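You operate a simulated robot arm through the tools that you are given. There is no shell and no other tool.

You are at the controls of a simulated two-armed robot. One attempt, no reset.

Task
Fit a new filter of the size on the job card.
Fine: line at zero first; the old one goes on the plate marked used; lid latched and air on again after. Set down upright: filter.

Only the result counts: the job must be done as asked and must still hold three seconds after the hand-in. Knocking over, shifting, dropping, spilling or breaking anything else fails it. Lids that push on must go on centred and level and be pressed home; caps that screw on are set level and turned clockwise until they are tight.

Robot
Two 7-joint arms with two-finger grippers on one trunk that stands fixed in place. Base frame: the origin is at the foot of the trunk, x ahead of it, y to its left, z up. Readings come in mm, degrees, newtons and seconds.
The left shoulder is at [25, 218, 1280], the right one opposite. With the tool pointing down near the work surface each hand reaches from about 100 to 740 mm from the base axis, measured 20 degrees to its own side. Payload 2.2 kg a hand.
The TCP of each hand is the grasp point between the finger pads, 19 mm short of the fingertips. In the tool frame z runs along the fingers and y along their closing line. The gripper opens to 116 mm; its body begins 70 mm behind the TCP.
Orientation is told as [roll, pitch, yaw] about the base's x, y, z axes, in that order, counted from this pose: with the fingers straight down and closing along the base's y, the tool's x points along the base's -x, its y along +y and its z along -z.

Tools
- The arms move only by the tool jog_arm. It takes "left_rows", "right_rows" or both (then of equal length, played together; a hand with none holds still); each is a list of rows, each a list of 7 numbers: the finger opening in mm, from 0 to 116, then the shift along the tool's x, y, z in units of 100 mm (1.0 is 100 mm), then the turn, a rotation vector about the tool's x, y, z in units of 60 degrees (1.0 is 60 degrees). In form: [[grip, x, y, z, wx, wy, wz], ...]. A call has 1 to 20 rows; each row is the pose to reach, as a shift and turn from the pose commanded when the call began, along the tool's axes at that moment. A call with a number of a shift or a turn outside -1 to 1 is refused whole. Each row takes 0.2 s and may step no farther than 50 mm and 8.6 degrees from the row before; otherwise, or with a gripper value out of range, the whole call is refused. Where a pose cannot be reached the arm comes as near as it can. A force on the tool above 40 N (or 10 N above the force at the start of the call, whichever is more), or a blocked arm, ends the call early, and 0.2 s more pass. Each finger travels about 203.5 mm/s and halts on what it meets, pressing with about 27 N; the grip force reading is that of the motor and also rises with nothing between the fingers. The clock runs only during rows and for 0.2 s after the last one: add rows that repeat a pose to give the fingers time. It gives the time, the measured TCP pose, the force on the tool (base axes), the opening and the grip force at its end, in the units of the frame above (readings bear some noise), with the torque about the TCP (base axes, N m) and any sound that the robot's microphone picked up, and new pictures: "show" is both (left out), scene, wrist or none (wrist: the cameras of the hands that moved).
- Cameras (640 x 400 px; columns grow to the right, rows downward): "scene" is now at [119.7, 51.8, 1476.8]; the picture's right is [0.56, -0.83, -0.00], its down [-0.27, -0.19, -0.94] and it looks along [0.78, 0.53, -0.33] (base axes); focal length 219 px, centre (320, 200). "left" rides on the left gripper at [69, 15, -97] in its tool frame; the picture's right is [-0.21, 0.98, 0.00], its down [-0.76, -0.17, -0.63] and it looks along [-0.62, -0.13, 0.77] (tool axes); focal length 251 px, centre (320, 200). "right" rides on the right gripper at [69, -15, -97] in its tool frame; the picture's right is [0.21, 0.98, 0.00], its down [-0.76, 0.17, -0.63] and it looks along [-0.62, 0.14, 0.78] (tool axes); focal length 251 px, centre (320, 200). There is no depth. A picture from a camera that has moved, and an enlarged one, comes with that camera's place and axes in the base frame and with its lens.
- move_column(by): moves the trunk up (or, below 0, down) by that many mm; the arms and the scene camera ride with it, the base frame stays. It gives what a move gives, with no picture.
- aim_head(pan, tilt): turns the head with the scene camera to pan (to the left, within 80 degrees either way) and tilt (down, from -29 to 69), counted from straight ahead of the robot. It gives what a move gives, and a new picture of the scene camera.
- enlarge(camera, box): a new picture of the part [left, top, right, bottom] of that camera's present view, enlarged. It takes no simulated time.
- close_job(): hands the job in; it is judged then, once.

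Places have to be worked out from the pictures, the camera data and where the tool is seen. Open the grippers and draw the arms clear of the work before you hand the job in, unless the task says otherwise.

The tools are called after ">>>" as name(argument=value, ...) on one line, values as JSON. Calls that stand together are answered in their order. jog_arm: Moves the arms, as the interface text tells. Its arguments: {"type":"object","properties":{"left_rows":{"type":"array","items":{"type":"array","items":{"type":"number"}}},"right_rows":{"type":"array","items":{"type":"array","items":{"type":"number"}}},"show":{"type":"string","enum":["both","scene","wrist","none"]}},"required":[]} The other tools are called the same way: move_column (by) moves the trunk up or down; aim_head (pan, tilt) turns the head that bears the scene camera; enlarge (camera, box) takes an enlarged picture of a part of a camera's view; close_job () hands the job in.

At the start:

```text
t: 0.0
left_ee_pos: [420.3, 437.3, 1499.7]
left_tool_rot: [0.0, 0.1, 0.0]
left_contact_force: [0.6, -0.8, -0.3]
left_ft_torque: [0.02, 0.0, -0.02]
left_opening: 116.1
left_gripper_force: 0.1
right_ee_pos: [399.7, 41.2, 1412.9]
right_tool_rot: [0.0, 0.0, 0.1]
right_contact_force: [-0.7, 0.7, 0.3]
right_ft_torque: [0.01, 0.02, 0.01]
right_opening: 116.1
right_gripper_force: 0.0
trunk travel left (down, up): [-425.0, 65.0]
head pan, tilt (commanded): [34.0, 19.1]
```

scene: 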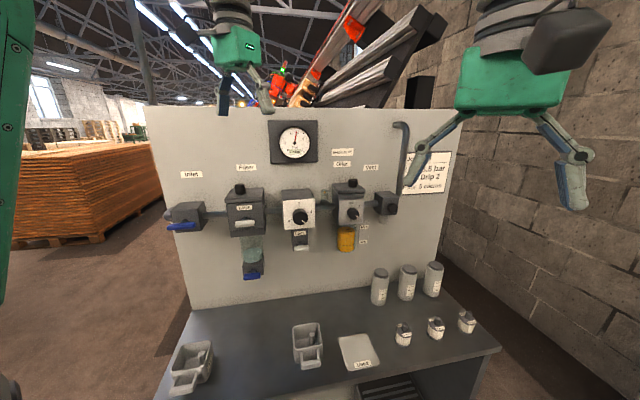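
right: 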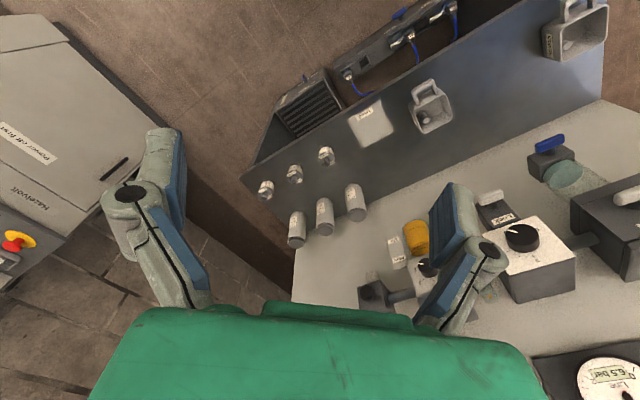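
left: 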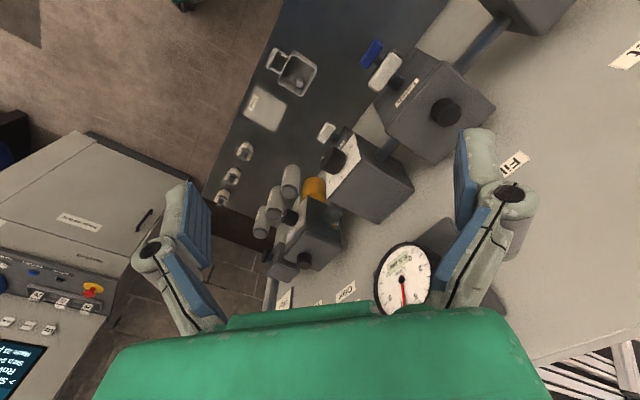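

I'll first look closer at the panel, labels, job card and bench items.

>>> enlarge(camera="scene", box=[150, 110, 310, 210])

>>> enlarge(camera="scene", box=[310, 110, 470, 210])

>>> enlarge(camera="scene", box=[150, 190, 310, 290])

>>> enlarge(camera="scene", box=[310, 190, 470, 290])

>>> enlarge(camera="scene", box=[340, 260, 500, 360])

>>> enlarge(camera="scene", box=[160, 300, 320, 400])

```text
4.00 times, centred on (230, 160) of scene
camera zoom: at [119.7, 51.8, 1476.8], right [0.56, -0.83, 0.0], down [-0.27, -0.19, -0.94], along [0.78, 0.53, -0.33], focal length 877 px, centre (680, 360)
```

zoom: 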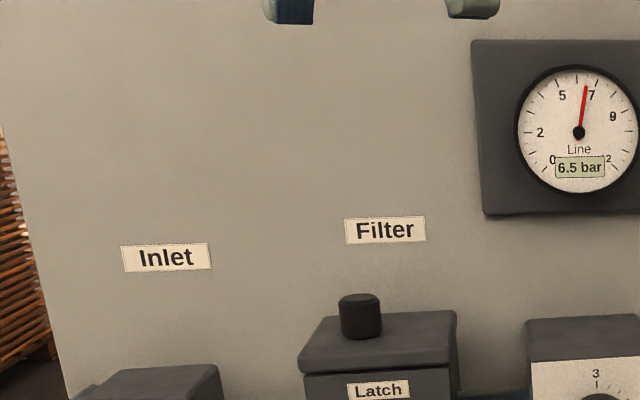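

```text
4.00 times, centred on (390, 160) of scene
camera zoom: at [119.7, 51.8, 1476.8], right [0.56, -0.83, 0.0], down [-0.27, -0.19, -0.94], along [0.78, 0.53, -0.33], focal length 877 px, centre (40, 360)
```

zoom: 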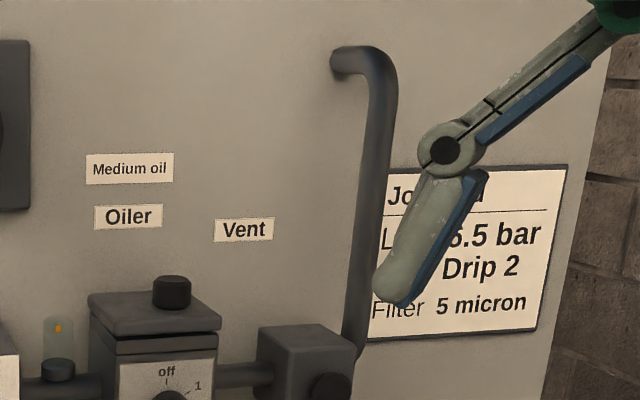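

```text
4.00 times, centred on (230, 240) of scene
camera zoom: at [119.7, 51.8, 1476.8], right [0.56, -0.83, 0.0], down [-0.27, -0.19, -0.94], along [0.78, 0.53, -0.33], focal length 877 px, centre (680, 40)
```

zoom: 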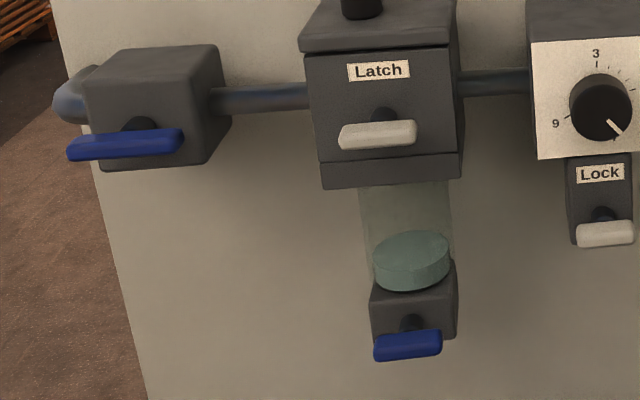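

```text
4.00 times, centred on (390, 240) of scene
camera zoom: at [119.7, 51.8, 1476.8], right [0.56, -0.83, 0.0], down [-0.27, -0.19, -0.94], along [0.78, 0.53, -0.33], focal length 877 px, centre (40, 40)
```

zoom: 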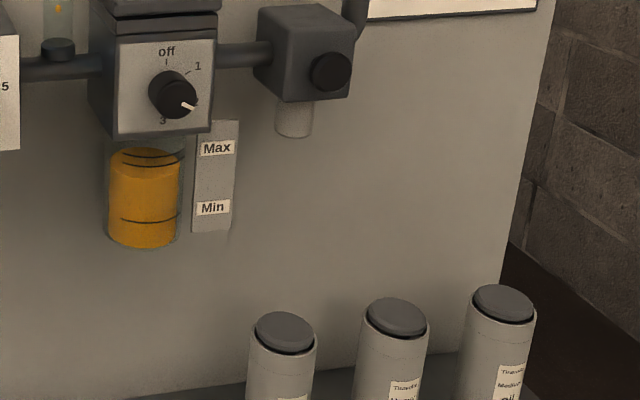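

```text
4.00 times, centred on (420, 310) of scene
camera zoom: at [119.7, 51.8, 1476.8], right [0.56, -0.83, 0.0], down [-0.27, -0.19, -0.94], along [0.78, 0.53, -0.33], focal length 877 px, centre (-80, -240)
```

zoom: 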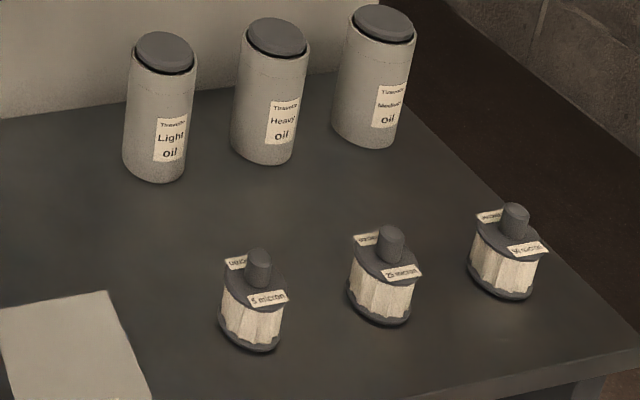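

```text
4.00 times, centred on (240, 350) of scene
camera zoom: at [119.7, 51.8, 1476.8], right [0.56, -0.83, 0.0], down [-0.27, -0.19, -0.94], along [0.78, 0.53, -0.33], focal length 877 px, centre (640, -400)
```

zoom: 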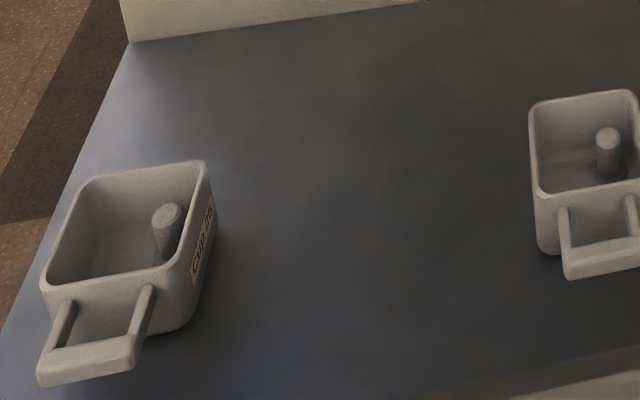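

The job card reads Line 6.5 bar, Drip 2, Filter 5 micron, and the 5 micron filter appears to be the leftmost of the three. I'll lower the trunk a bit to get a second viewpoint for working out positions.

>>> move_column(by=-250)

>>> aim_head(pan=36, tilt=10)

```text
t: 2.6
left_ee_pos: [414.5, 434.7, 1249.8]
left_tool_rot: [-0.1, -0.1, 0.0]
left_contact_force: [-0.8, -0.4, 0.2]
left_ft_torque: [-0.02, 0.01, -0.02]
left_opening: 116.2
left_gripper_force: 0.0
right_ee_pos: [396.5, 38.2, 1164.4]
right_tool_rot: [0.0, -0.1, 0.1]
right_contact_force: [-0.6, -0.7, 0.4]
right_ft_torque: [0.0, -0.02, -0.01]
right_opening: 116.1
right_gripper_force: 0.0
trunk travel left (down, up): [-175.0, 315.0]
head pan, tilt (commanded): [34.0, 19.1]
```

```text
t: 3.3
left_ee_pos: [414.8, 435.1, 1251.3]
left_tool_rot: [0.1, -0.1, -0.1]
left_contact_force: [-0.2, -0.1, -0.1]
left_ft_torque: [0.01, 0.01, 0.02]
left_opening: 115.9
left_gripper_force: 0.0
right_ee_pos: [395.4, 39.5, 1163.0]
right_tool_rot: [0.0, -0.1, -0.1]
right_contact_force: [-0.1, 1.0, 0.4]
right_ft_torque: [-0.01, -0.01, -0.02]
right_opening: 115.7
right_gripper_force: 0.1
trunk travel left (down, up): [-175.0, 315.0]
head pan, tilt (commanded): [36.0, 10.0]
camera scene: at [116.9, 53.8, 1241.6], right [0.59, -0.81, 0.0], down [-0.14, -0.1, -0.98], along [0.8, 0.58, -0.18], focal length 219 px, centre (320, 200)
```

scene: 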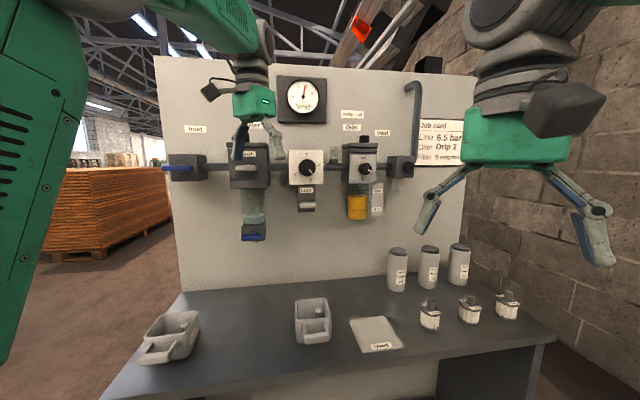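

Good second view. I'll zoom for details.

>>> enlarge(camera="scene", box=[150, 110, 310, 210])

>>> enlarge(camera="scene", box=[310, 110, 470, 210])

>>> enlarge(camera="scene", box=[220, 170, 380, 270])

>>> enlarge(camera="scene", box=[340, 240, 540, 365])

>>> enlarge(camera="scene", box=[120, 270, 320, 395])

```text
4.00 times, centred on (230, 160) of scene
camera zoom: at [116.9, 53.8, 1241.6], right [0.59, -0.81, 0.0], down [-0.14, -0.1, -0.98], along [0.8, 0.58, -0.18], focal length 877 px, centre (680, 360)
```

zoom: 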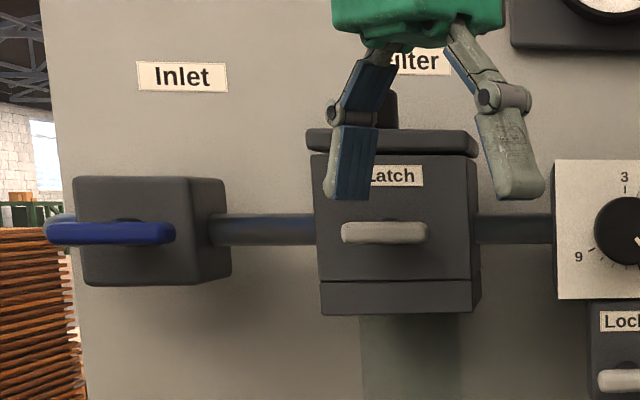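

```text
4.00 times, centred on (390, 160) of scene
camera zoom: at [116.9, 53.8, 1241.6], right [0.59, -0.81, 0.0], down [-0.14, -0.1, -0.98], along [0.8, 0.58, -0.18], focal length 877 px, centre (40, 360)
```

zoom: 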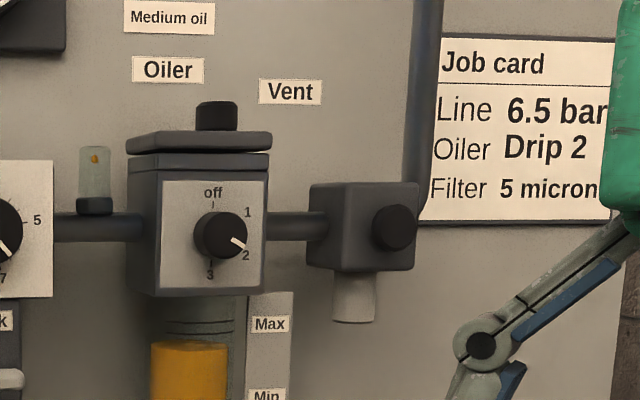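

```text
4.00 times, centred on (300, 220) of scene
camera zoom: at [116.9, 53.8, 1241.6], right [0.59, -0.81, 0.0], down [-0.14, -0.1, -0.98], along [0.8, 0.58, -0.18], focal length 877 px, centre (400, 120)
```

zoom: 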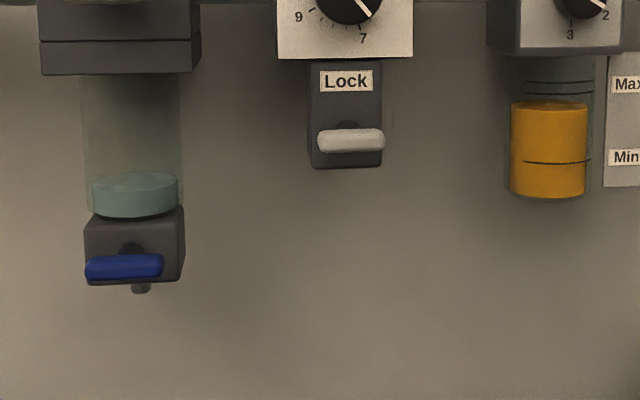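

```text
3.20 times, centred on (440, 302) of scene
camera zoom: at [116.9, 53.8, 1241.6], right [0.59, -0.81, 0.0], down [-0.14, -0.1, -0.98], along [0.8, 0.58, -0.18], focal length 702 px, centre (-64, -128)
```

zoom: 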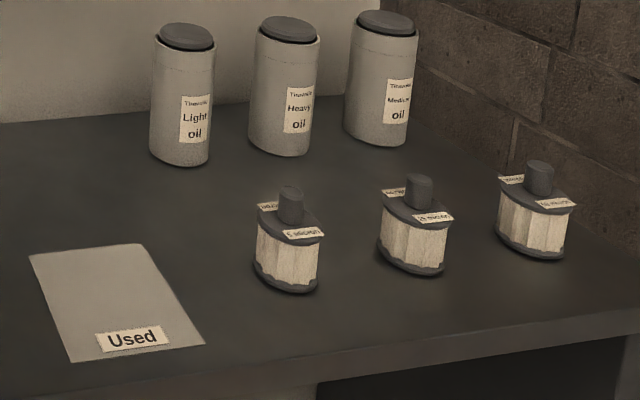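

```text
3.20 times, centred on (220, 332) of scene
camera zoom: at [116.9, 53.8, 1241.6], right [0.59, -0.81, 0.0], down [-0.14, -0.1, -0.98], along [0.8, 0.58, -0.18], focal length 702 px, centre (640, -224)
```

zoom: 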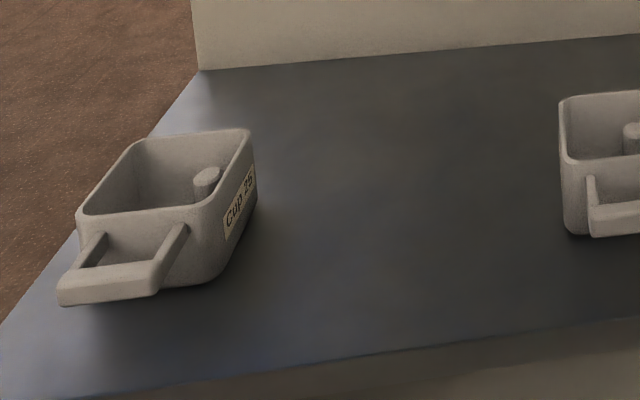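

The panel normal seems to point at azimuth 45° (panel at n≈830 mm), bench at z≈821, filter housing knob near [488,573,1303]. Zooming much more on the vent, inlet, latch, and the filters.

>>> enlarge(camera="scene", box=[375, 140, 425, 190])

>>> enlarge(camera="scene", box=[405, 285, 465, 335])

>>> enlarge(camera="scene", box=[222, 130, 282, 195])

>>> enlarge(camera="scene", box=[275, 75, 330, 125])

>>> enlarge(camera="scene", box=[335, 125, 385, 185])

```text
8.00 times, centred on (400, 165) of scene
camera zoom: at [116.9, 53.8, 1241.6], right [0.59, -0.81, 0.0], down [-0.14, -0.1, -0.98], along [0.8, 0.58, -0.18], focal length 1755 px, centre (-320, 480)
```

zoom: 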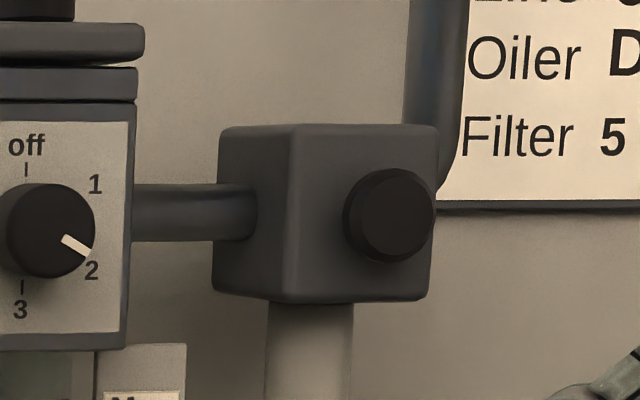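

```text
8.00 times, centred on (435, 310) of scene
camera zoom: at [116.9, 53.8, 1241.6], right [0.59, -0.81, 0.0], down [-0.14, -0.1, -0.98], along [0.8, 0.58, -0.18], focal length 1755 px, centre (-600, -680)
```

zoom: 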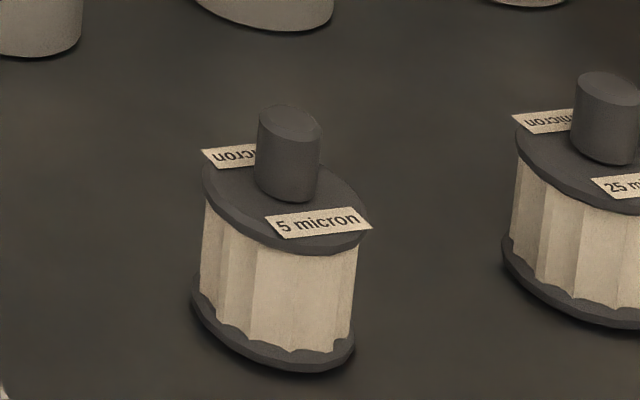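

```text
6.15 times, centred on (252, 162) of scene
camera zoom: at [116.9, 53.8, 1241.6], right [0.59, -0.81, 0.0], down [-0.14, -0.1, -0.98], along [0.8, 0.58, -0.18], focal length 1350 px, centre (738, 431)
```

zoom: 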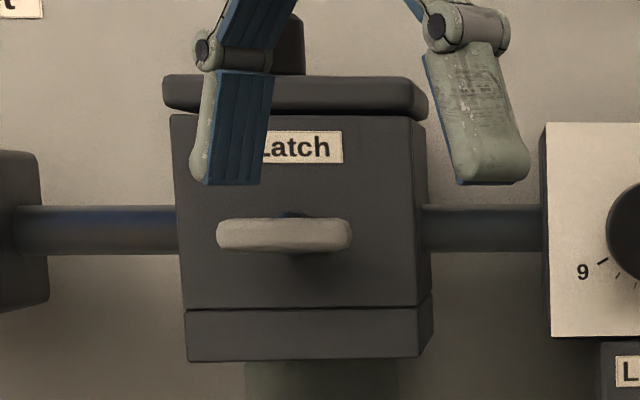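

```text
8.00 times, centred on (302, 100) of scene
camera zoom: at [116.9, 53.8, 1241.6], right [0.59, -0.81, 0.0], down [-0.14, -0.1, -0.98], along [0.8, 0.58, -0.18], focal length 1755 px, centre (460, 1000)
```

zoom: 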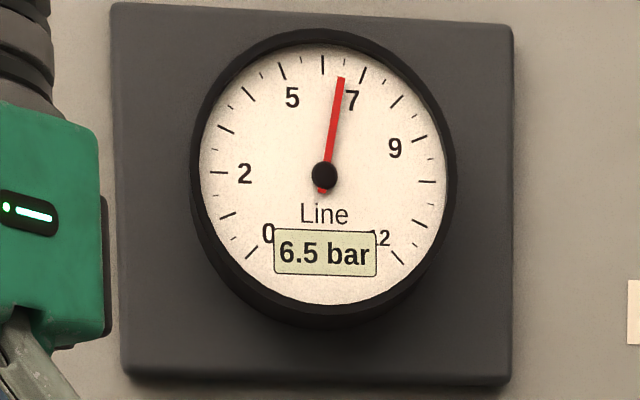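

```text
6.67 times, centred on (360, 155) of scene
camera zoom: at [116.9, 53.8, 1241.6], right [0.59, -0.81, 0.0], down [-0.14, -0.1, -0.98], along [0.8, 0.58, -0.18], focal length 1462 px, centre (53, 500)
```

zoom: 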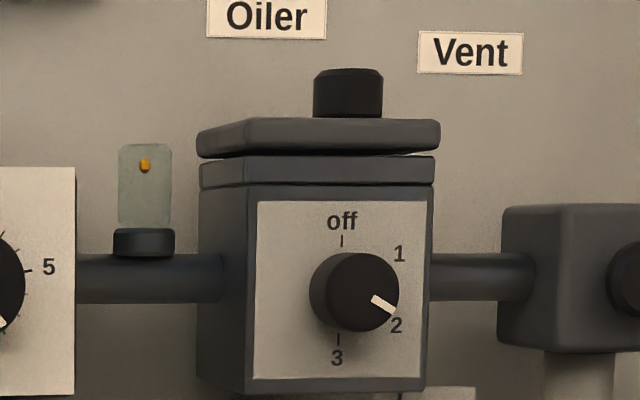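

The vent looks like a plain push button, the latch and inlet are centre-pivoted levers lying along the pipe, and the new 5 micron filter's knob is around [688,121,884]. I start by yawing the left hand 45° to face the panel.

>>> jog_arm(left_rows=[[116, 0.1, 0.1, 0, 0, 0, -0.125], [116, 0.2, 0.2, 0, 0, 0, -0.25], [116, 0.3, 0.3, 0, 0, 0, -0.375], [116, 0.4, 0.4, 0, 0, 0, -0.5], [116, 0.5, 0.5, 0, 0, 0, -0.625], [116, 0.6, 0.6, 0, 0, 0, -0.75]], show="scene")

```text
t: 4.7
left_ee_pos: [354.4, 496.6, 1250.5]
left_tool_rot: [-0.2, 0.0, 45.1]
left_contact_force: [-0.8, 0.2, -0.8]
left_ft_torque: [0.01, -0.02, -0.02]
left_opening: 116.2
left_gripper_force: 0.0
right_ee_pos: [395.2, 39.0, 1164.7]
right_tool_rot: [0.0, 0.0, -0.1]
right_contact_force: [-0.6, -0.4, -0.1]
right_ft_torque: [0.0, 0.0, 0.03]
right_opening: 116.3
right_gripper_force: 0.0
trunk travel left (down, up): [-175.0, 315.0]
head pan, tilt (commanded): [36.0, 10.0]
camera scene: at [116.2, 54.3, 1241.7], right [0.59, -0.81, 0.0], down [-0.14, -0.1, -0.98], along [0.8, 0.58, -0.18], focal length 219 px, centre (320, 200)
```

scene: 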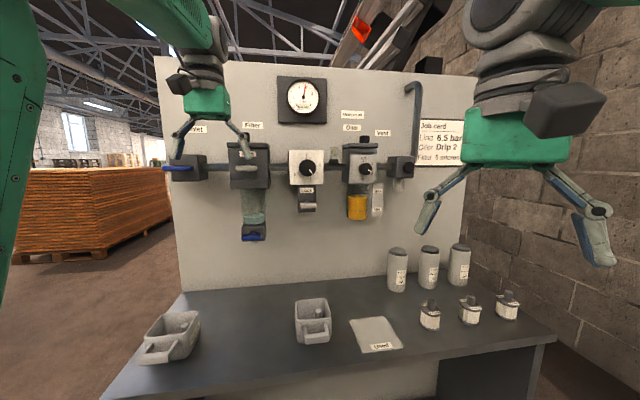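

Yaw is set. Now I pitch the left hand forward 60° toward the panel, keeping the tips well short of it.

>>> jog_arm(left_rows=[[116, 0.05, 0.1, 0, 0, -0.125, 0], [116, 0.1, 0.2, 0, 0, -0.25, 0], [116, 0.15, 0.3, 0, 0, -0.375, 0], [116, 0.2, 0.4, 0, 0, -0.5, 0], [60, 0.25, 0.5, 0, 0, -0.625, 0], [60, 0.3, 0.6, 0, 0, -0.75, 0], [60, 0.35, 0.7, 0, 0, -0.875, 0], [60, 0.4, 0.8, 0, 0, -1.0, 0]], show="both")

```text
t: 6.5
left_ee_pos: [298.6, 625.3, 1247.2]
left_tool_rot: [-0.1, -59.1, 45.2]
left_contact_force: [0.0, -0.7, 0.4]
left_ft_torque: [-0.01, -0.03, 0.02]
left_opening: 59.8
left_gripper_force: 0.1
left hand out of reach, approached as far as the arm can: row 4, 5, 6, 7, 8
right_ee_pos: [394.4, 39.6, 1165.5]
right_tool_rot: [-0.1, -0.1, 0.0]
right_contact_force: [-0.8, 0.4, -0.2]
right_ft_torque: [-0.01, -0.01, -0.01]
right_opening: 116.1
right_gripper_force: 0.1
trunk travel left (down, up): [-175.0, 315.0]
head pan, tilt (commanded): [36.0, 10.0]
camera scene: at [115.9, 53.5, 1242.6], right [0.58, -0.81, 0.0], down [-0.14, -0.1, -0.99], along [0.8, 0.57, -0.17], focal length 219 px, centre (320, 200)
camera left: at [204.2, 553.3, 1237.6], right [-0.61, 0.77, 0.18], down [0.01, -0.23, 0.97], along [0.79, 0.6, 0.13], focal length 251 px, centre (320, 200)
```

scene: 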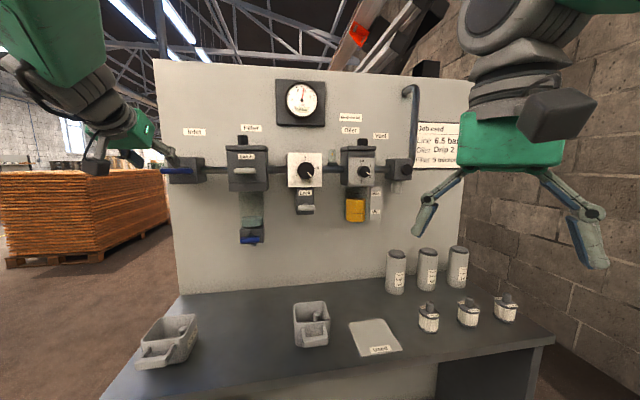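
left: 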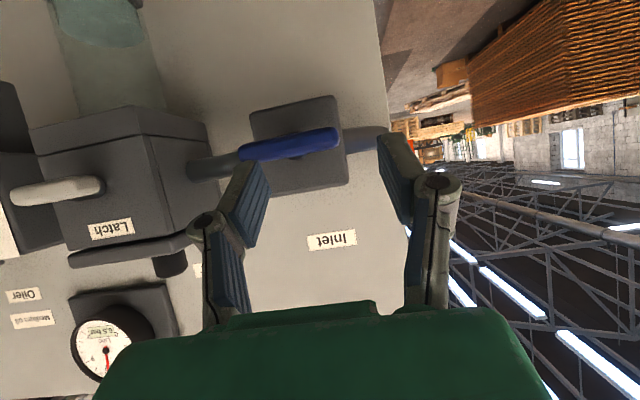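

The pose was limited by the joints (hand is at n≈653). The arm probably works better with the shoulder above the target, so I raise the trunk and retry from there.

>>> move_column(by=250)

>>> aim_head(pan=45, tilt=20)

```text
t: 9.1
left_ee_pos: [301.8, 625.9, 1497.5]
left_tool_rot: [-0.3, -58.9, 45.2]
left_contact_force: [-0.7, 0.3, 1.1]
left_ft_torque: [0.02, -0.07, 0.01]
left_opening: 60.2
left_gripper_force: 0.0
right_ee_pos: [396.6, 38.8, 1413.4]
right_tool_rot: [-0.1, -0.2, 0.0]
right_contact_force: [0.4, 0.0, 0.0]
right_ft_torque: [0.02, 0.0, -0.01]
right_opening: 116.1
right_gripper_force: 0.1
trunk travel left (down, up): [-425.0, 65.0]
head pan, tilt (commanded): [36.0, 10.0]
```

```text
t: 9.8
left_ee_pos: [300.8, 625.3, 1496.5]
left_tool_rot: [-0.6, -58.8, 45.6]
left_contact_force: [0.4, 0.6, 0.2]
left_ft_torque: [-0.01, 0.0, -0.02]
left_opening: 59.9
left_gripper_force: 0.0
right_ee_pos: [395.6, 39.7, 1413.5]
right_tool_rot: [-0.1, -0.1, 0.0]
right_contact_force: [0.1, 0.2, -0.2]
right_ft_torque: [-0.02, 0.01, 0.0]
right_opening: 116.0
right_gripper_force: 0.2
trunk travel left (down, up): [-425.0, 65.0]
head pan, tilt (commanded): [45.0, 20.0]
camera scene: at [114.9, 56.5, 1491.8], right [0.61, -0.79, 0.0], down [-0.14, -0.11, -0.98], along [0.78, 0.6, -0.18], focal length 219 px, centre (320, 200)
```

scene: 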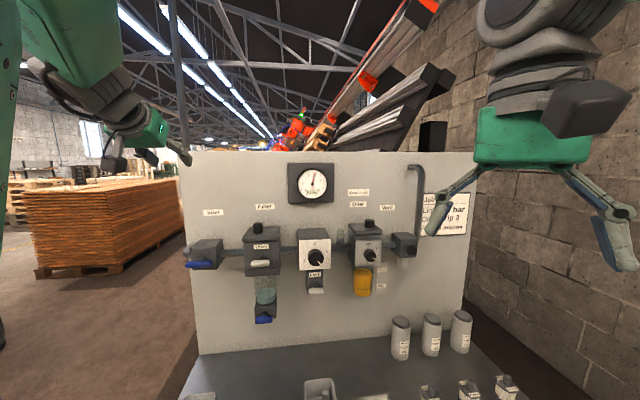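

Now jogging the left hand down 100 mm at this trunk height to see whether the tilted pose becomes reachable.

>>> jog_arm(left_rows=[[60, 0.217, 0, 0.125, 0, 0, 0], [60, 0.433, 0, 0.25, 0, 0, 0], [60, 0.65, 0, 0.375, 0, 0, 0], [60, 0.866, 0, 0.5, 0, 0, 0]], show="scene")

```text
t: 10.8
left_ee_pos: [300.0, 626.1, 1397.4]
left_tool_rot: [0.1, -59.0, 45.0]
left_contact_force: [0.3, 0.3, -0.1]
left_ft_torque: [-0.01, -0.01, -0.01]
left_opening: 59.9
left_gripper_force: 0.0
right_ee_pos: [396.7, 40.3, 1413.9]
right_tool_rot: [0.0, -0.1, 0.0]
right_contact_force: [0.0, 0.7, -0.4]
right_ft_torque: [-0.02, 0.01, 0.02]
right_opening: 116.0
right_gripper_force: 0.0
trunk travel left (down, up): [-425.0, 65.0]
head pan, tilt (commanded): [45.0, 20.0]
camera scene: at [107.5, 66.3, 1482.3], right [0.71, -0.71, 0.0], down [-0.19, -0.19, -0.96], along [0.68, 0.68, -0.28], focal length 219 px, centre (320, 200)
```

scene: 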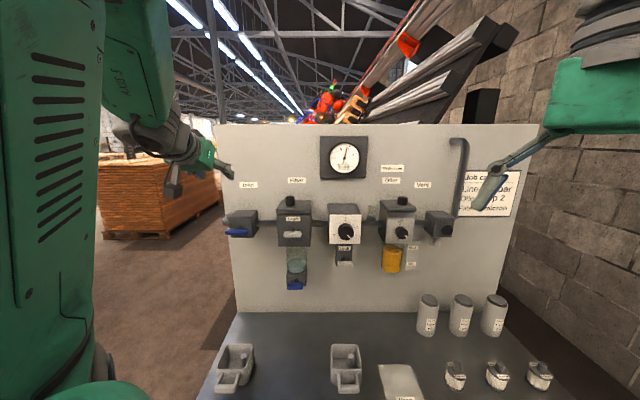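

No reach complaint now. Next I tilt the rest of the way to horizontal while backing off 30 mm from the panel.

>>> jog_arm(left_rows=[[60, 0.03, 0, -0.05, 0, -0.1, 0], [60, 0.06, 0, -0.1, 0, -0.2, 0], [60, 0.09, 0, -0.15, 0, -0.3, 0], [60, 0.12, 0, -0.2, 0, -0.4, 0], [60, 0.15, 0, -0.26, 0, -0.5, 0]], show="scene")

```text
t: 12.0
left_ee_pos: [299.7, 636.6, 1422.8]
left_tool_rot: [3.6, -88.9, 41.3]
left_contact_force: [-0.8, 0.6, 0.3]
left_ft_torque: [0.0, -0.03, 0.03]
left_opening: 60.1
left_gripper_force: 0.1
left hand out of reach, approached as far as the arm can: row 3, 4, 5
right_ee_pos: [398.0, 41.6, 1412.5]
right_tool_rot: [0.0, 0.0, 0.0]
right_contact_force: [-0.4, -0.5, -0.6]
right_ft_torque: [0.01, -0.01, 0.01]
right_opening: 116.0
right_gripper_force: 0.0
trunk travel left (down, up): [-425.0, 65.0]
head pan, tilt (commanded): [45.0, 20.0]
camera scene: at [108.5, 67.2, 1475.3], right [0.71, -0.71, 0.0], down [-0.24, -0.24, -0.94], along [0.66, 0.66, -0.35], focal length 219 px, centre (320, 200)
```

scene: 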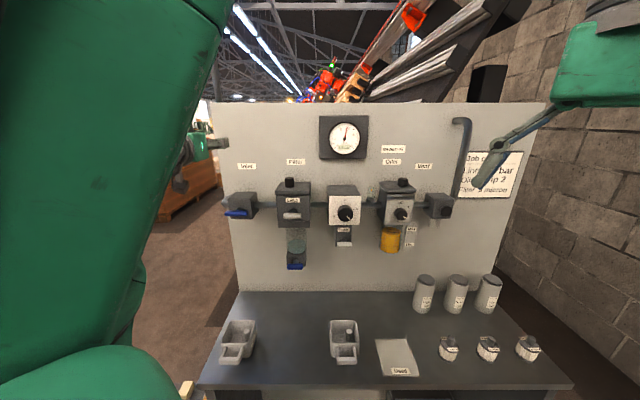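

The arm reached horizontal but constrained, so a moderately tilted hand pushing the lever end is the better way. I'll zoom on the inlet and latch levers from this square-on view to refine positions.

>>> enlarge(camera="scene", box=[215, 175, 275, 230])

>>> enlarge(camera="scene", box=[265, 165, 325, 230])

>>> enlarge(camera="scene", box=[410, 180, 470, 230])

>>> enlarge(camera="left", box=[0, 0, 640, 400])

```text
7.27 times, centred on (245, 202) of scene
camera zoom: at [108.5, 67.2, 1475.3], right [0.71, -0.71, 0.0], down [-0.24, -0.24, -0.94], along [0.66, 0.66, -0.35], focal length 1595 px, centre (866, 182)
```

zoom: 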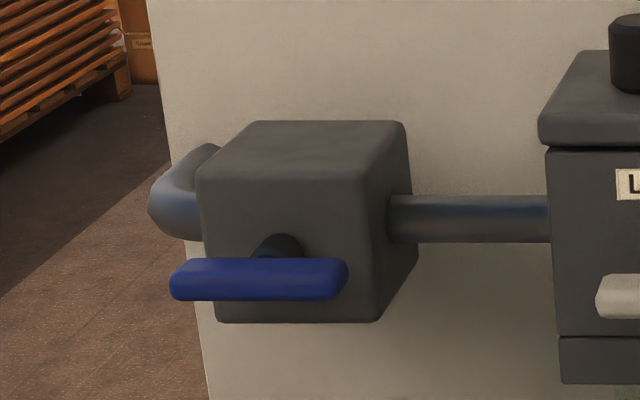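

```text
6.15 times, centred on (295, 198) of scene
camera zoom: at [108.5, 67.2, 1475.3], right [0.71, -0.71, 0.0], down [-0.24, -0.24, -0.94], along [0.66, 0.66, -0.35], focal length 1350 px, centre (474, 215)
```

zoom: 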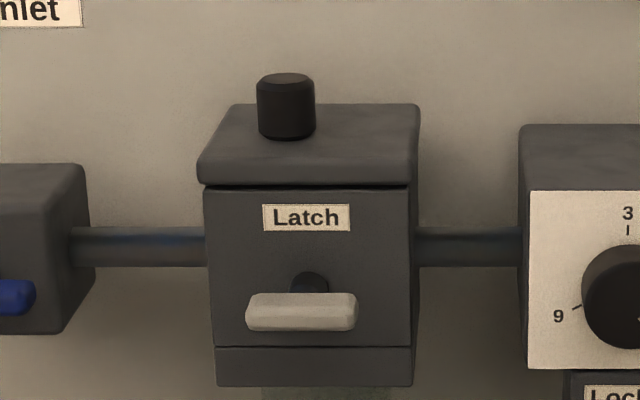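

```text
8.00 times, centred on (440, 205) of scene
camera zoom: at [108.5, 67.2, 1475.3], right [0.71, -0.71, 0.0], down [-0.24, -0.24, -0.94], along [0.66, 0.66, -0.35], focal length 1755 px, centre (-640, 160)
```

zoom: 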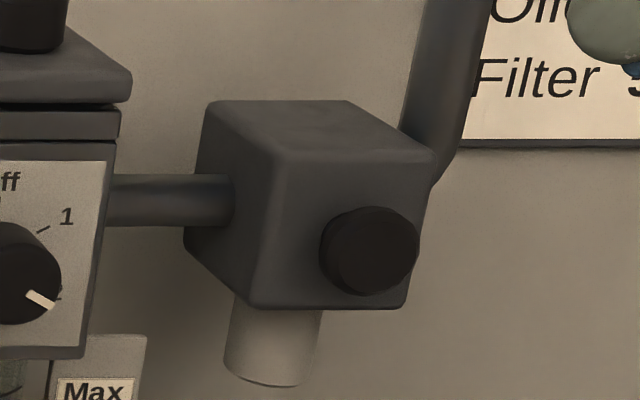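

```text
1.00 times, centred on (320, 200) of left (not enlarged: the box is as wide or as high as the picture)
camera zoom: at [218.9, 577.4, 1354.4], right [-0.69, 0.69, 0.22], down [-0.32, -0.55, 0.77], along [0.65, 0.46, 0.6], focal length 251 px, centre (320, 200)
```

zoom: 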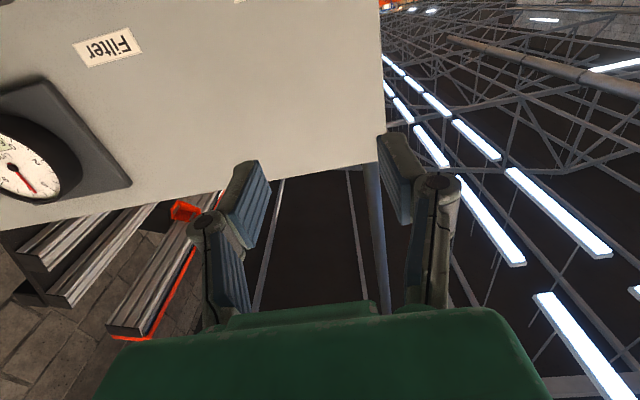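

Refined: inlet lever centre about u=-210, n≈700, z≈1225 (length ~78), latch lever centre u=-49, n≈684, z≈1225. I close the left fingers and lower the horizontal hand 100 mm, still above the inlet block.

>>> jog_arm(left_rows=[[0, 0.25, 0, 0, 0, 0, 0], [0, 0.5, 0, 0, 0, 0, 0], [0, 0.75, 0, 0, 0, 0, 0], [0, 1.0, 0, 0, 0, 0, 0]], show="scene")

```text
t: 13.0
left_ee_pos: [317.5, 668.2, 1331.7]
left_tool_rot: [-3.6, -88.9, 48.5]
left_contact_force: [0.1, 0.5, 0.0]
left_ft_torque: [-0.02, -0.03, -0.01]
left_opening: 0.0
left_gripper_force: 27.3
left hand out of reach, approached as far as the arm can: row 1, 2, 3, 4
right_ee_pos: [397.5, 42.5, 1413.1]
right_tool_rot: [-0.1, 0.0, 0.0]
right_contact_force: [-0.1, -0.3, -1.0]
right_ft_torque: [-0.01, 0.02, 0.01]
right_opening: 115.8
right_gripper_force: 0.1
trunk travel left (down, up): [-425.0, 65.0]
head pan, tilt (commanded): [45.0, 20.0]
camera scene: at [108.9, 69.3, 1475.1], right [0.71, -0.71, 0.0], down [-0.25, -0.25, -0.94], along [0.66, 0.66, -0.35], focal length 219 px, centre (320, 200)
```

scene: 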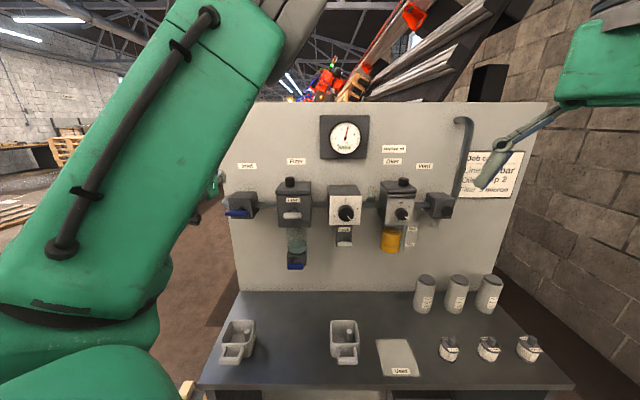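

The min-reach sphere around the shoulder pushed the hand outward (n≈697). I'll turn the hand's yaw toward about 22° so it approaches from the left with more room, backing off from the panel.

>>> jog_arm(left_rows=[[0, 0, 0, -0.1, 0.1, 0, 0], [0, 0, 0, -0.2, 0.2, 0, 0], [0, 0, 0, -0.3, 0.3, 0, 0], [0, 0, 0, -0.4, 0.42, 0, 0]], show="both")

```text
t: 14.0
left_ee_pos: [290.3, 638.5, 1331.7]
left_tool_rot: [-32.2, -88.9, 52.0]
left_contact_force: [-0.3, 0.3, -1.1]
left_ft_torque: [0.02, 0.0, -0.01]
left_opening: 0.0
left_gripper_force: 27.2
right_ee_pos: [396.0, 40.5, 1415.3]
right_tool_rot: [-0.1, -0.1, 0.0]
right_contact_force: [-0.8, -0.1, -0.6]
right_ft_torque: [-0.01, 0.0, -0.01]
right_opening: 116.0
right_gripper_force: 0.0
trunk travel left (down, up): [-425.0, 65.0]
head pan, tilt (commanded): [45.0, 20.0]
camera scene: at [106.9, 70.1, 1475.3], right [0.71, -0.71, 0.0], down [-0.24, -0.25, -0.94], along [0.66, 0.66, -0.35], focal length 219 px, centre (320, 200)
camera left: at [191.7, 620.0, 1264.5], right [-0.33, 0.92, 0.2], down [-0.53, -0.36, 0.77], along [0.78, 0.14, 0.61], focal length 251 px, centre (320, 200)
```

scene: 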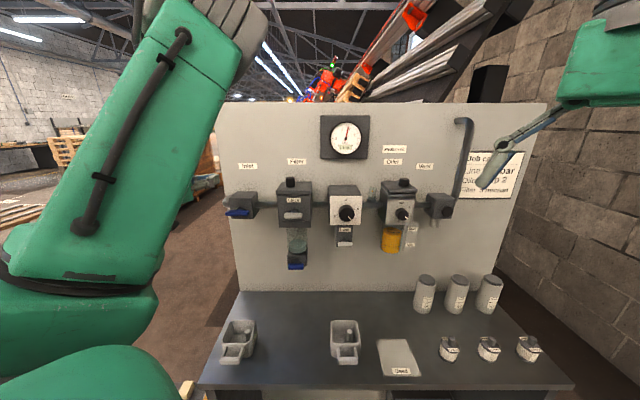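
left: 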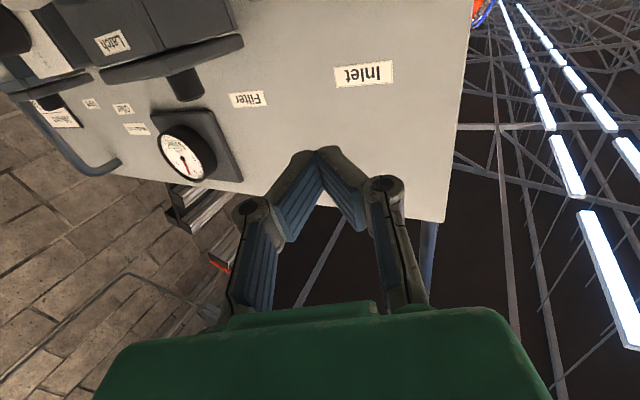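

Reached cleanly with tool azimuth 20°. Now lower to z≈1258 and advance so the finger tips sit just above the left end of the blue inlet lever.

>>> jog_arm(left_rows=[[0, 0.2, 0, 0, 0, 0, 0], [0, 0.4, 0, 0, 0, 0, 0], [0, 0.6, 0, 0, 0, 0, 0], [0, 0.73, 0, 0, 0, 0, 0], [0, 0.73, 0.05, 0.1, 0, 0, 0], [0, 0.73, 0.1, 0.2, 0, 0, 0], [0, 0.73, 0.144, 0.308, 0, 0, 0]], show="both")

>>> enlarge(camera="scene", box=[200, 165, 280, 230])

```text
t: 15.6
left_ee_pos: [315.3, 663.0, 1257.2]
left_tool_rot: [-32.6, -88.9, 52.3]
left_contact_force: [0.2, 0.1, 0.1]
left_ft_torque: [-0.02, -0.01, 0.02]
left_opening: 0.0
left_gripper_force: 26.7
right_ee_pos: [396.1, 42.3, 1414.3]
right_tool_rot: [-0.2, 0.0, 0.1]
right_contact_force: [0.1, 0.4, -0.4]
right_ft_torque: [-0.01, 0.0, 0.02]
right_opening: 115.9
right_gripper_force: 0.0
trunk travel left (down, up): [-425.0, 65.0]
head pan, tilt (commanded): [45.0, 20.0]
camera scene: at [108.0, 69.2, 1475.2], right [0.71, -0.71, 0.0], down [-0.24, -0.25, -0.94], along [0.66, 0.66, -0.35], focal length 219 px, centre (320, 200)
camera left: at [215.4, 644.5, 1189.3], right [-0.33, 0.92, 0.2], down [-0.53, -0.36, 0.77], along [0.78, 0.14, 0.61], focal length 251 px, centre (320, 200)
```

scene: 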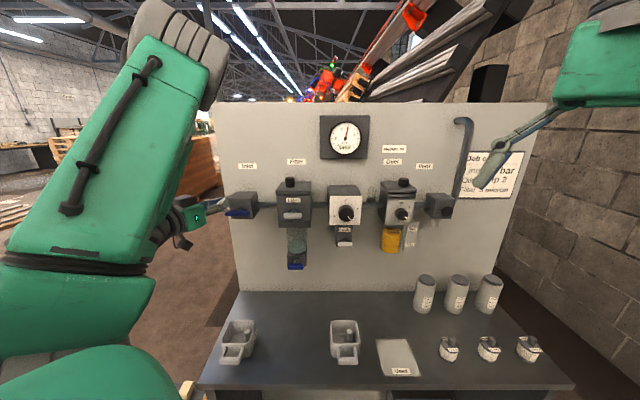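
left: 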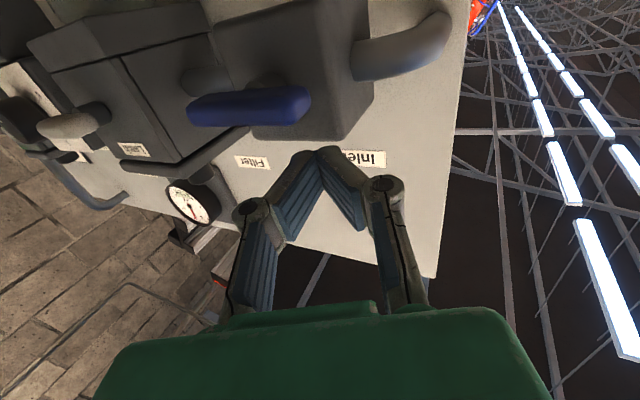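

```text
6.15 times, centred on (240, 198) of scene
camera zoom: at [108.0, 69.2, 1475.2], right [0.71, -0.71, 0.0], down [-0.24, -0.25, -0.94], along [0.66, 0.66, -0.35], focal length 1350 px, centre (812, 215)
```

zoom: 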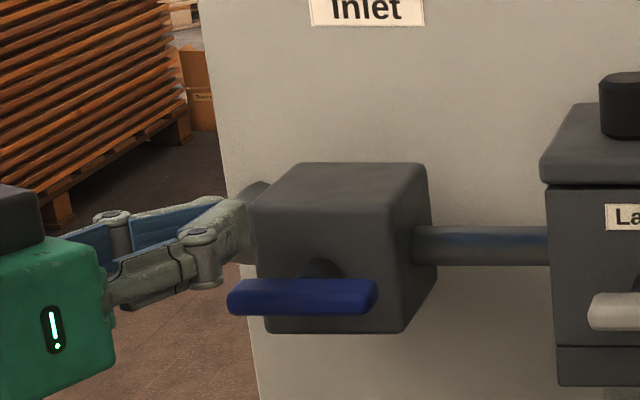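

The tip is about at u=-238, n=709, z=1257, just above the lever's left end (lever spans u -243..-175). I shift a little right and forward, then press straight down to swing the left end down.

>>> jog_arm(left_rows=[[0, 0, -0.1, 0.11, 0, 0, 0], [0, 0.08, -0.1, 0.11, 0, 0, 0], [0, 0.15, -0.1, 0.11, 0, 0, 0], [0, 0.2, -0.09, 0.11, 0, 0, 0], [0, 0.25, -0.07, 0.11, 0, 0, 0], [0, 0.3, -0.06, 0.11, 0, 0, 0], [0, 0.35, -0.06, 0.11, 0, 0, 0], [0, 0.4, -0.07, 0.11, 0, 0, 0], [0, 0.45, -0.08, 0.11, 0, 0, 0], [0, 0.52, -0.1, 0.11, 0, 0, 0]], show="both")

>>> enlarge(camera="scene", box=[200, 165, 280, 230])

```text
t: 17.8
left_ee_pos: [325.0, 654.0, 1207.1]
left_tool_rot: [-34.1, -89.0, 54.1]
left_contact_force: [-9.1, 1.3, 5.4]
left_ft_torque: [-0.05, -0.08, -0.07]
left_opening: 0.0
left_gripper_force: 27.1
right_ee_pos: [393.7, 39.6, 1414.6]
right_tool_rot: [0.0, -0.2, -0.1]
right_contact_force: [-0.5, 0.3, -0.1]
right_ft_torque: [-0.02, -0.01, 0.03]
right_opening: 115.8
right_gripper_force: 0.1
trunk travel left (down, up): [-425.0, 65.0]
head pan, tilt (commanded): [45.0, 20.0]
camera scene: at [104.6, 68.1, 1475.6], right [0.71, -0.71, 0.0], down [-0.24, -0.25, -0.94], along [0.66, 0.66, -0.34], focal length 219 px, centre (320, 200)
camera left: at [226.6, 635.5, 1139.1], right [-0.33, 0.92, 0.21], down [-0.53, -0.36, 0.77], along [0.78, 0.14, 0.61], focal length 251 px, centre (320, 200)
```

scene: 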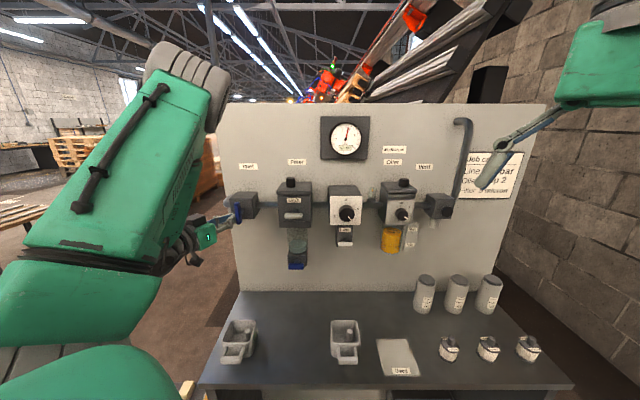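
left: 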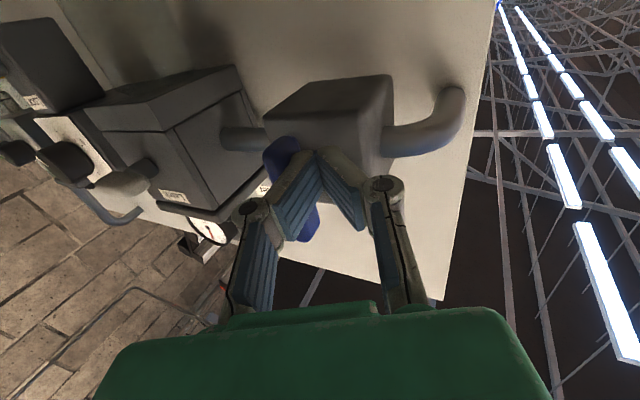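

```text
6.15 times, centred on (240, 198) of scene
camera zoom: at [104.6, 68.1, 1475.6], right [0.71, -0.71, 0.0], down [-0.24, -0.25, -0.94], along [0.66, 0.66, -0.34], focal length 1350 px, centre (812, 215)
```

zoom: 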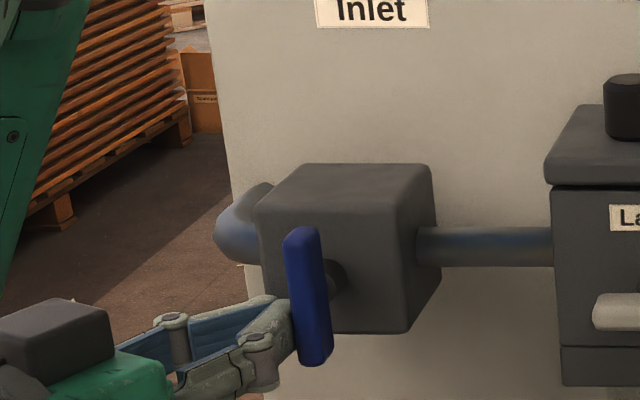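

The inlet lever is now vertical. I nudge it a few mm more toward the stop to confirm it is fully closed.

>>> jog_arm(left_rows=[[0, 0, -0.03, 0.015, 0, 0, 0], [0, 0, -0.06, 0.03, 0, 0, 0], [0, 0, -0.08, 0.04, 0, 0, 0]], show="scene")

>>> enlarge(camera="scene", box=[200, 165, 280, 230])

>>> enlarge(camera="scene", box=[315, 110, 375, 165])

```text
t: 18.6
left_ee_pos: [324.5, 655.3, 1207.4]
left_tool_rot: [-39.3, -89.0, 59.3]
left_contact_force: [-33.4, 22.3, 5.4]
left_ft_torque: [-0.06, -0.1, 0.1]
left_opening: 0.2
left_gripper_force: 27.0
right_ee_pos: [388.4, 44.7, 1416.8]
right_tool_rot: [-0.3, -0.4, 0.1]
right_contact_force: [-0.7, 0.4, -0.1]
right_ft_torque: [-0.02, -0.01, 0.02]
right_opening: 115.9
right_gripper_force: 0.1
trunk travel left (down, up): [-425.0, 65.0]
head pan, tilt (commanded): [45.0, 20.0]
camera scene: at [96.8, 78.5, 1475.6], right [0.71, -0.71, 0.01], down [-0.24, -0.25, -0.94], along [0.67, 0.66, -0.35], focal length 219 px, centre (320, 200)
```

scene: 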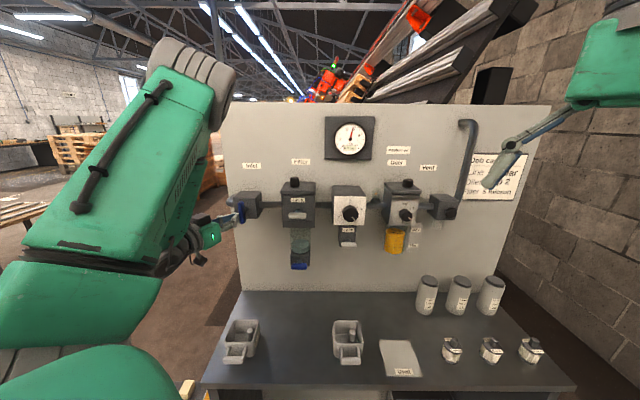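

```text
6.15 times, centred on (240, 198) of scene
camera zoom: at [96.8, 78.5, 1475.6], right [0.71, -0.71, 0.01], down [-0.24, -0.25, -0.94], along [0.67, 0.66, -0.35], focal length 1350 px, centre (812, 215)
```

zoom: 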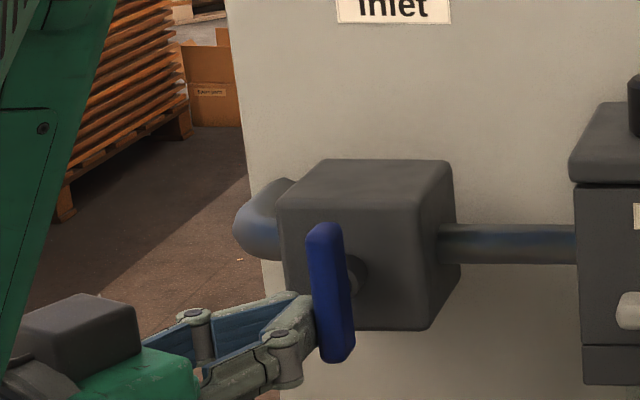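

```text
7.27 times, centred on (345, 138) of scene
camera zoom: at [96.8, 78.5, 1475.6], right [0.71, -0.71, 0.01], down [-0.24, -0.25, -0.94], along [0.67, 0.66, -0.35], focal length 1595 px, centre (138, 654)
```

zoom: 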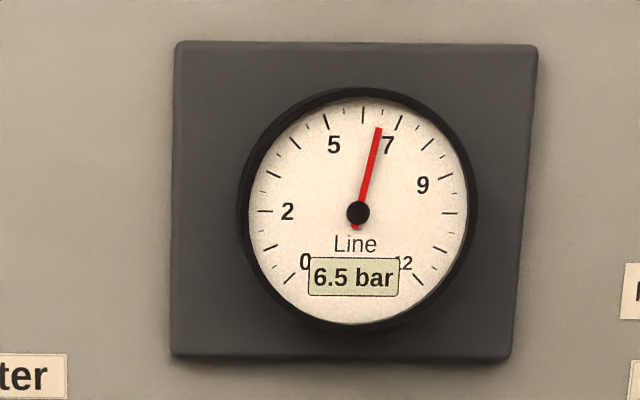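

Inlet is closed and at its stop; gauge still 6.5 bar as expected. I back the left hand off the lever and start turning the right hand toward the vent button.

>>> jog_arm(left_rows=[[0, 0, 0.08, -0.05, 0, 0, 0], [0, 0, 0.1, -0.15, 0, 0, 0], [0, 0, 0.1, -0.25, 0, 0, 0], [0, 0, 0.1, -0.35, 0, 0, 0], [0, 0, 0.1, -0.45, 0, 0, 0], [0, 0, 0.1, -0.5, 0, 0, 0]], right_rows=[[116, -0.1, 0, 0.1, 0, 0, -0.125], [116, -0.2, 0, 0.2, 0, 0, -0.25], [116, -0.3, 0, 0.3, 0, 0, -0.375], [116, -0.4, 0, 0.4, 0, 0, -0.5], [60, -0.5, 0, 0.5, 0, 0, -0.625], [0, -0.6, 0, 0.6, 0, 0, -0.75]], show="scene")

```text
t: 20.0
left_ee_pos: [283.9, 642.4, 1204.5]
left_tool_rot: [-32.2, -88.8, 52.0]
left_contact_force: [-0.1, 0.0, 0.5]
left_ft_torque: [0.0, -0.01, 0.03]
left_opening: 0.0
left_gripper_force: 27.0
right_ee_pos: [457.4, 41.1, 1354.6]
right_tool_rot: [-0.1, -0.1, 45.1]
right_contact_force: [0.2, 0.2, 0.2]
right_ft_torque: [0.0, -0.01, 0.0]
right_opening: 0.0
right_gripper_force: 27.1
trunk travel left (down, up): [-425.0, 65.0]
head pan, tilt (commanded): [45.0, 20.0]
camera scene: at [108.5, 73.1, 1475.0], right [0.71, -0.71, 0.0], down [-0.24, -0.25, -0.94], along [0.66, 0.66, -0.35], focal length 219 px, centre (320, 200)
```

scene: 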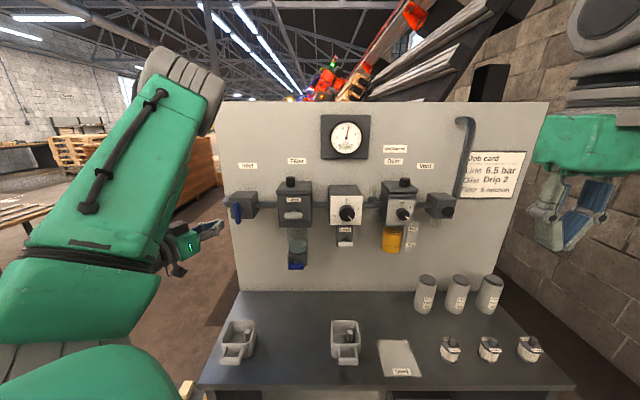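

Now tilt the right hand forward 60° while moving it toward the vent's column.

>>> jog_arm(right_rows=[[0, -0.12, -0.12, 0.05, 0, -0.125, 0], [0, -0.25, -0.25, 0.1, 0, -0.25, 0], [0, -0.37, -0.37, 0.15, 0, -0.375, 0], [0, -0.5, -0.5, 0.2, 0, -0.5, 0], [0, -0.62, -0.62, 0.25, 0, -0.625, 0], [0, -0.75, -0.75, 0.3, 0, -0.75, 0], [0, -0.87, -0.87, 0.35, 0, -0.875, 0], [0, -1.0, -1.0, 0.4, 0, -1.0, 0]], show="scene")

```text
t: 21.8
left_ee_pos: [284.9, 640.2, 1205.3]
left_tool_rot: [-27.6, -88.9, 47.3]
left_contact_force: [0.7, 0.4, -0.6]
left_ft_torque: [0.04, 0.04, 0.0]
left_opening: 0.0
left_gripper_force: 27.0
right_ee_pos: [601.1, 39.3, 1313.6]
right_tool_rot: [-0.1, -60.1, 45.1]
right_contact_force: [0.8, 0.0, -0.3]
right_ft_torque: [-0.02, 0.03, 0.03]
right_opening: 0.2
right_gripper_force: 26.9
trunk travel left (down, up): [-425.0, 65.0]
head pan, tilt (commanded): [45.0, 20.0]
camera scene: at [109.9, 68.5, 1475.1], right [0.71, -0.71, 0.0], down [-0.25, -0.25, -0.94], along [0.66, 0.66, -0.35], focal length 219 px, centre (320, 200)
```

scene: 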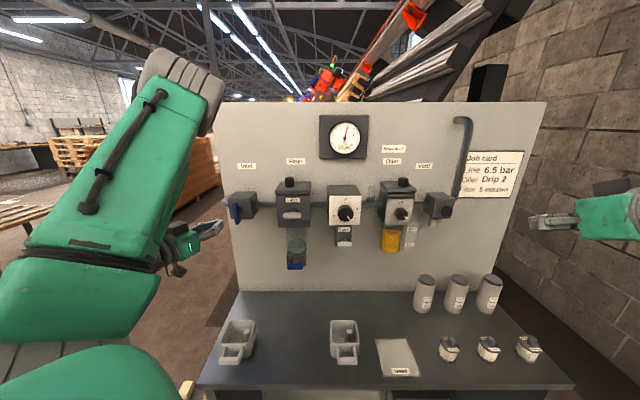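

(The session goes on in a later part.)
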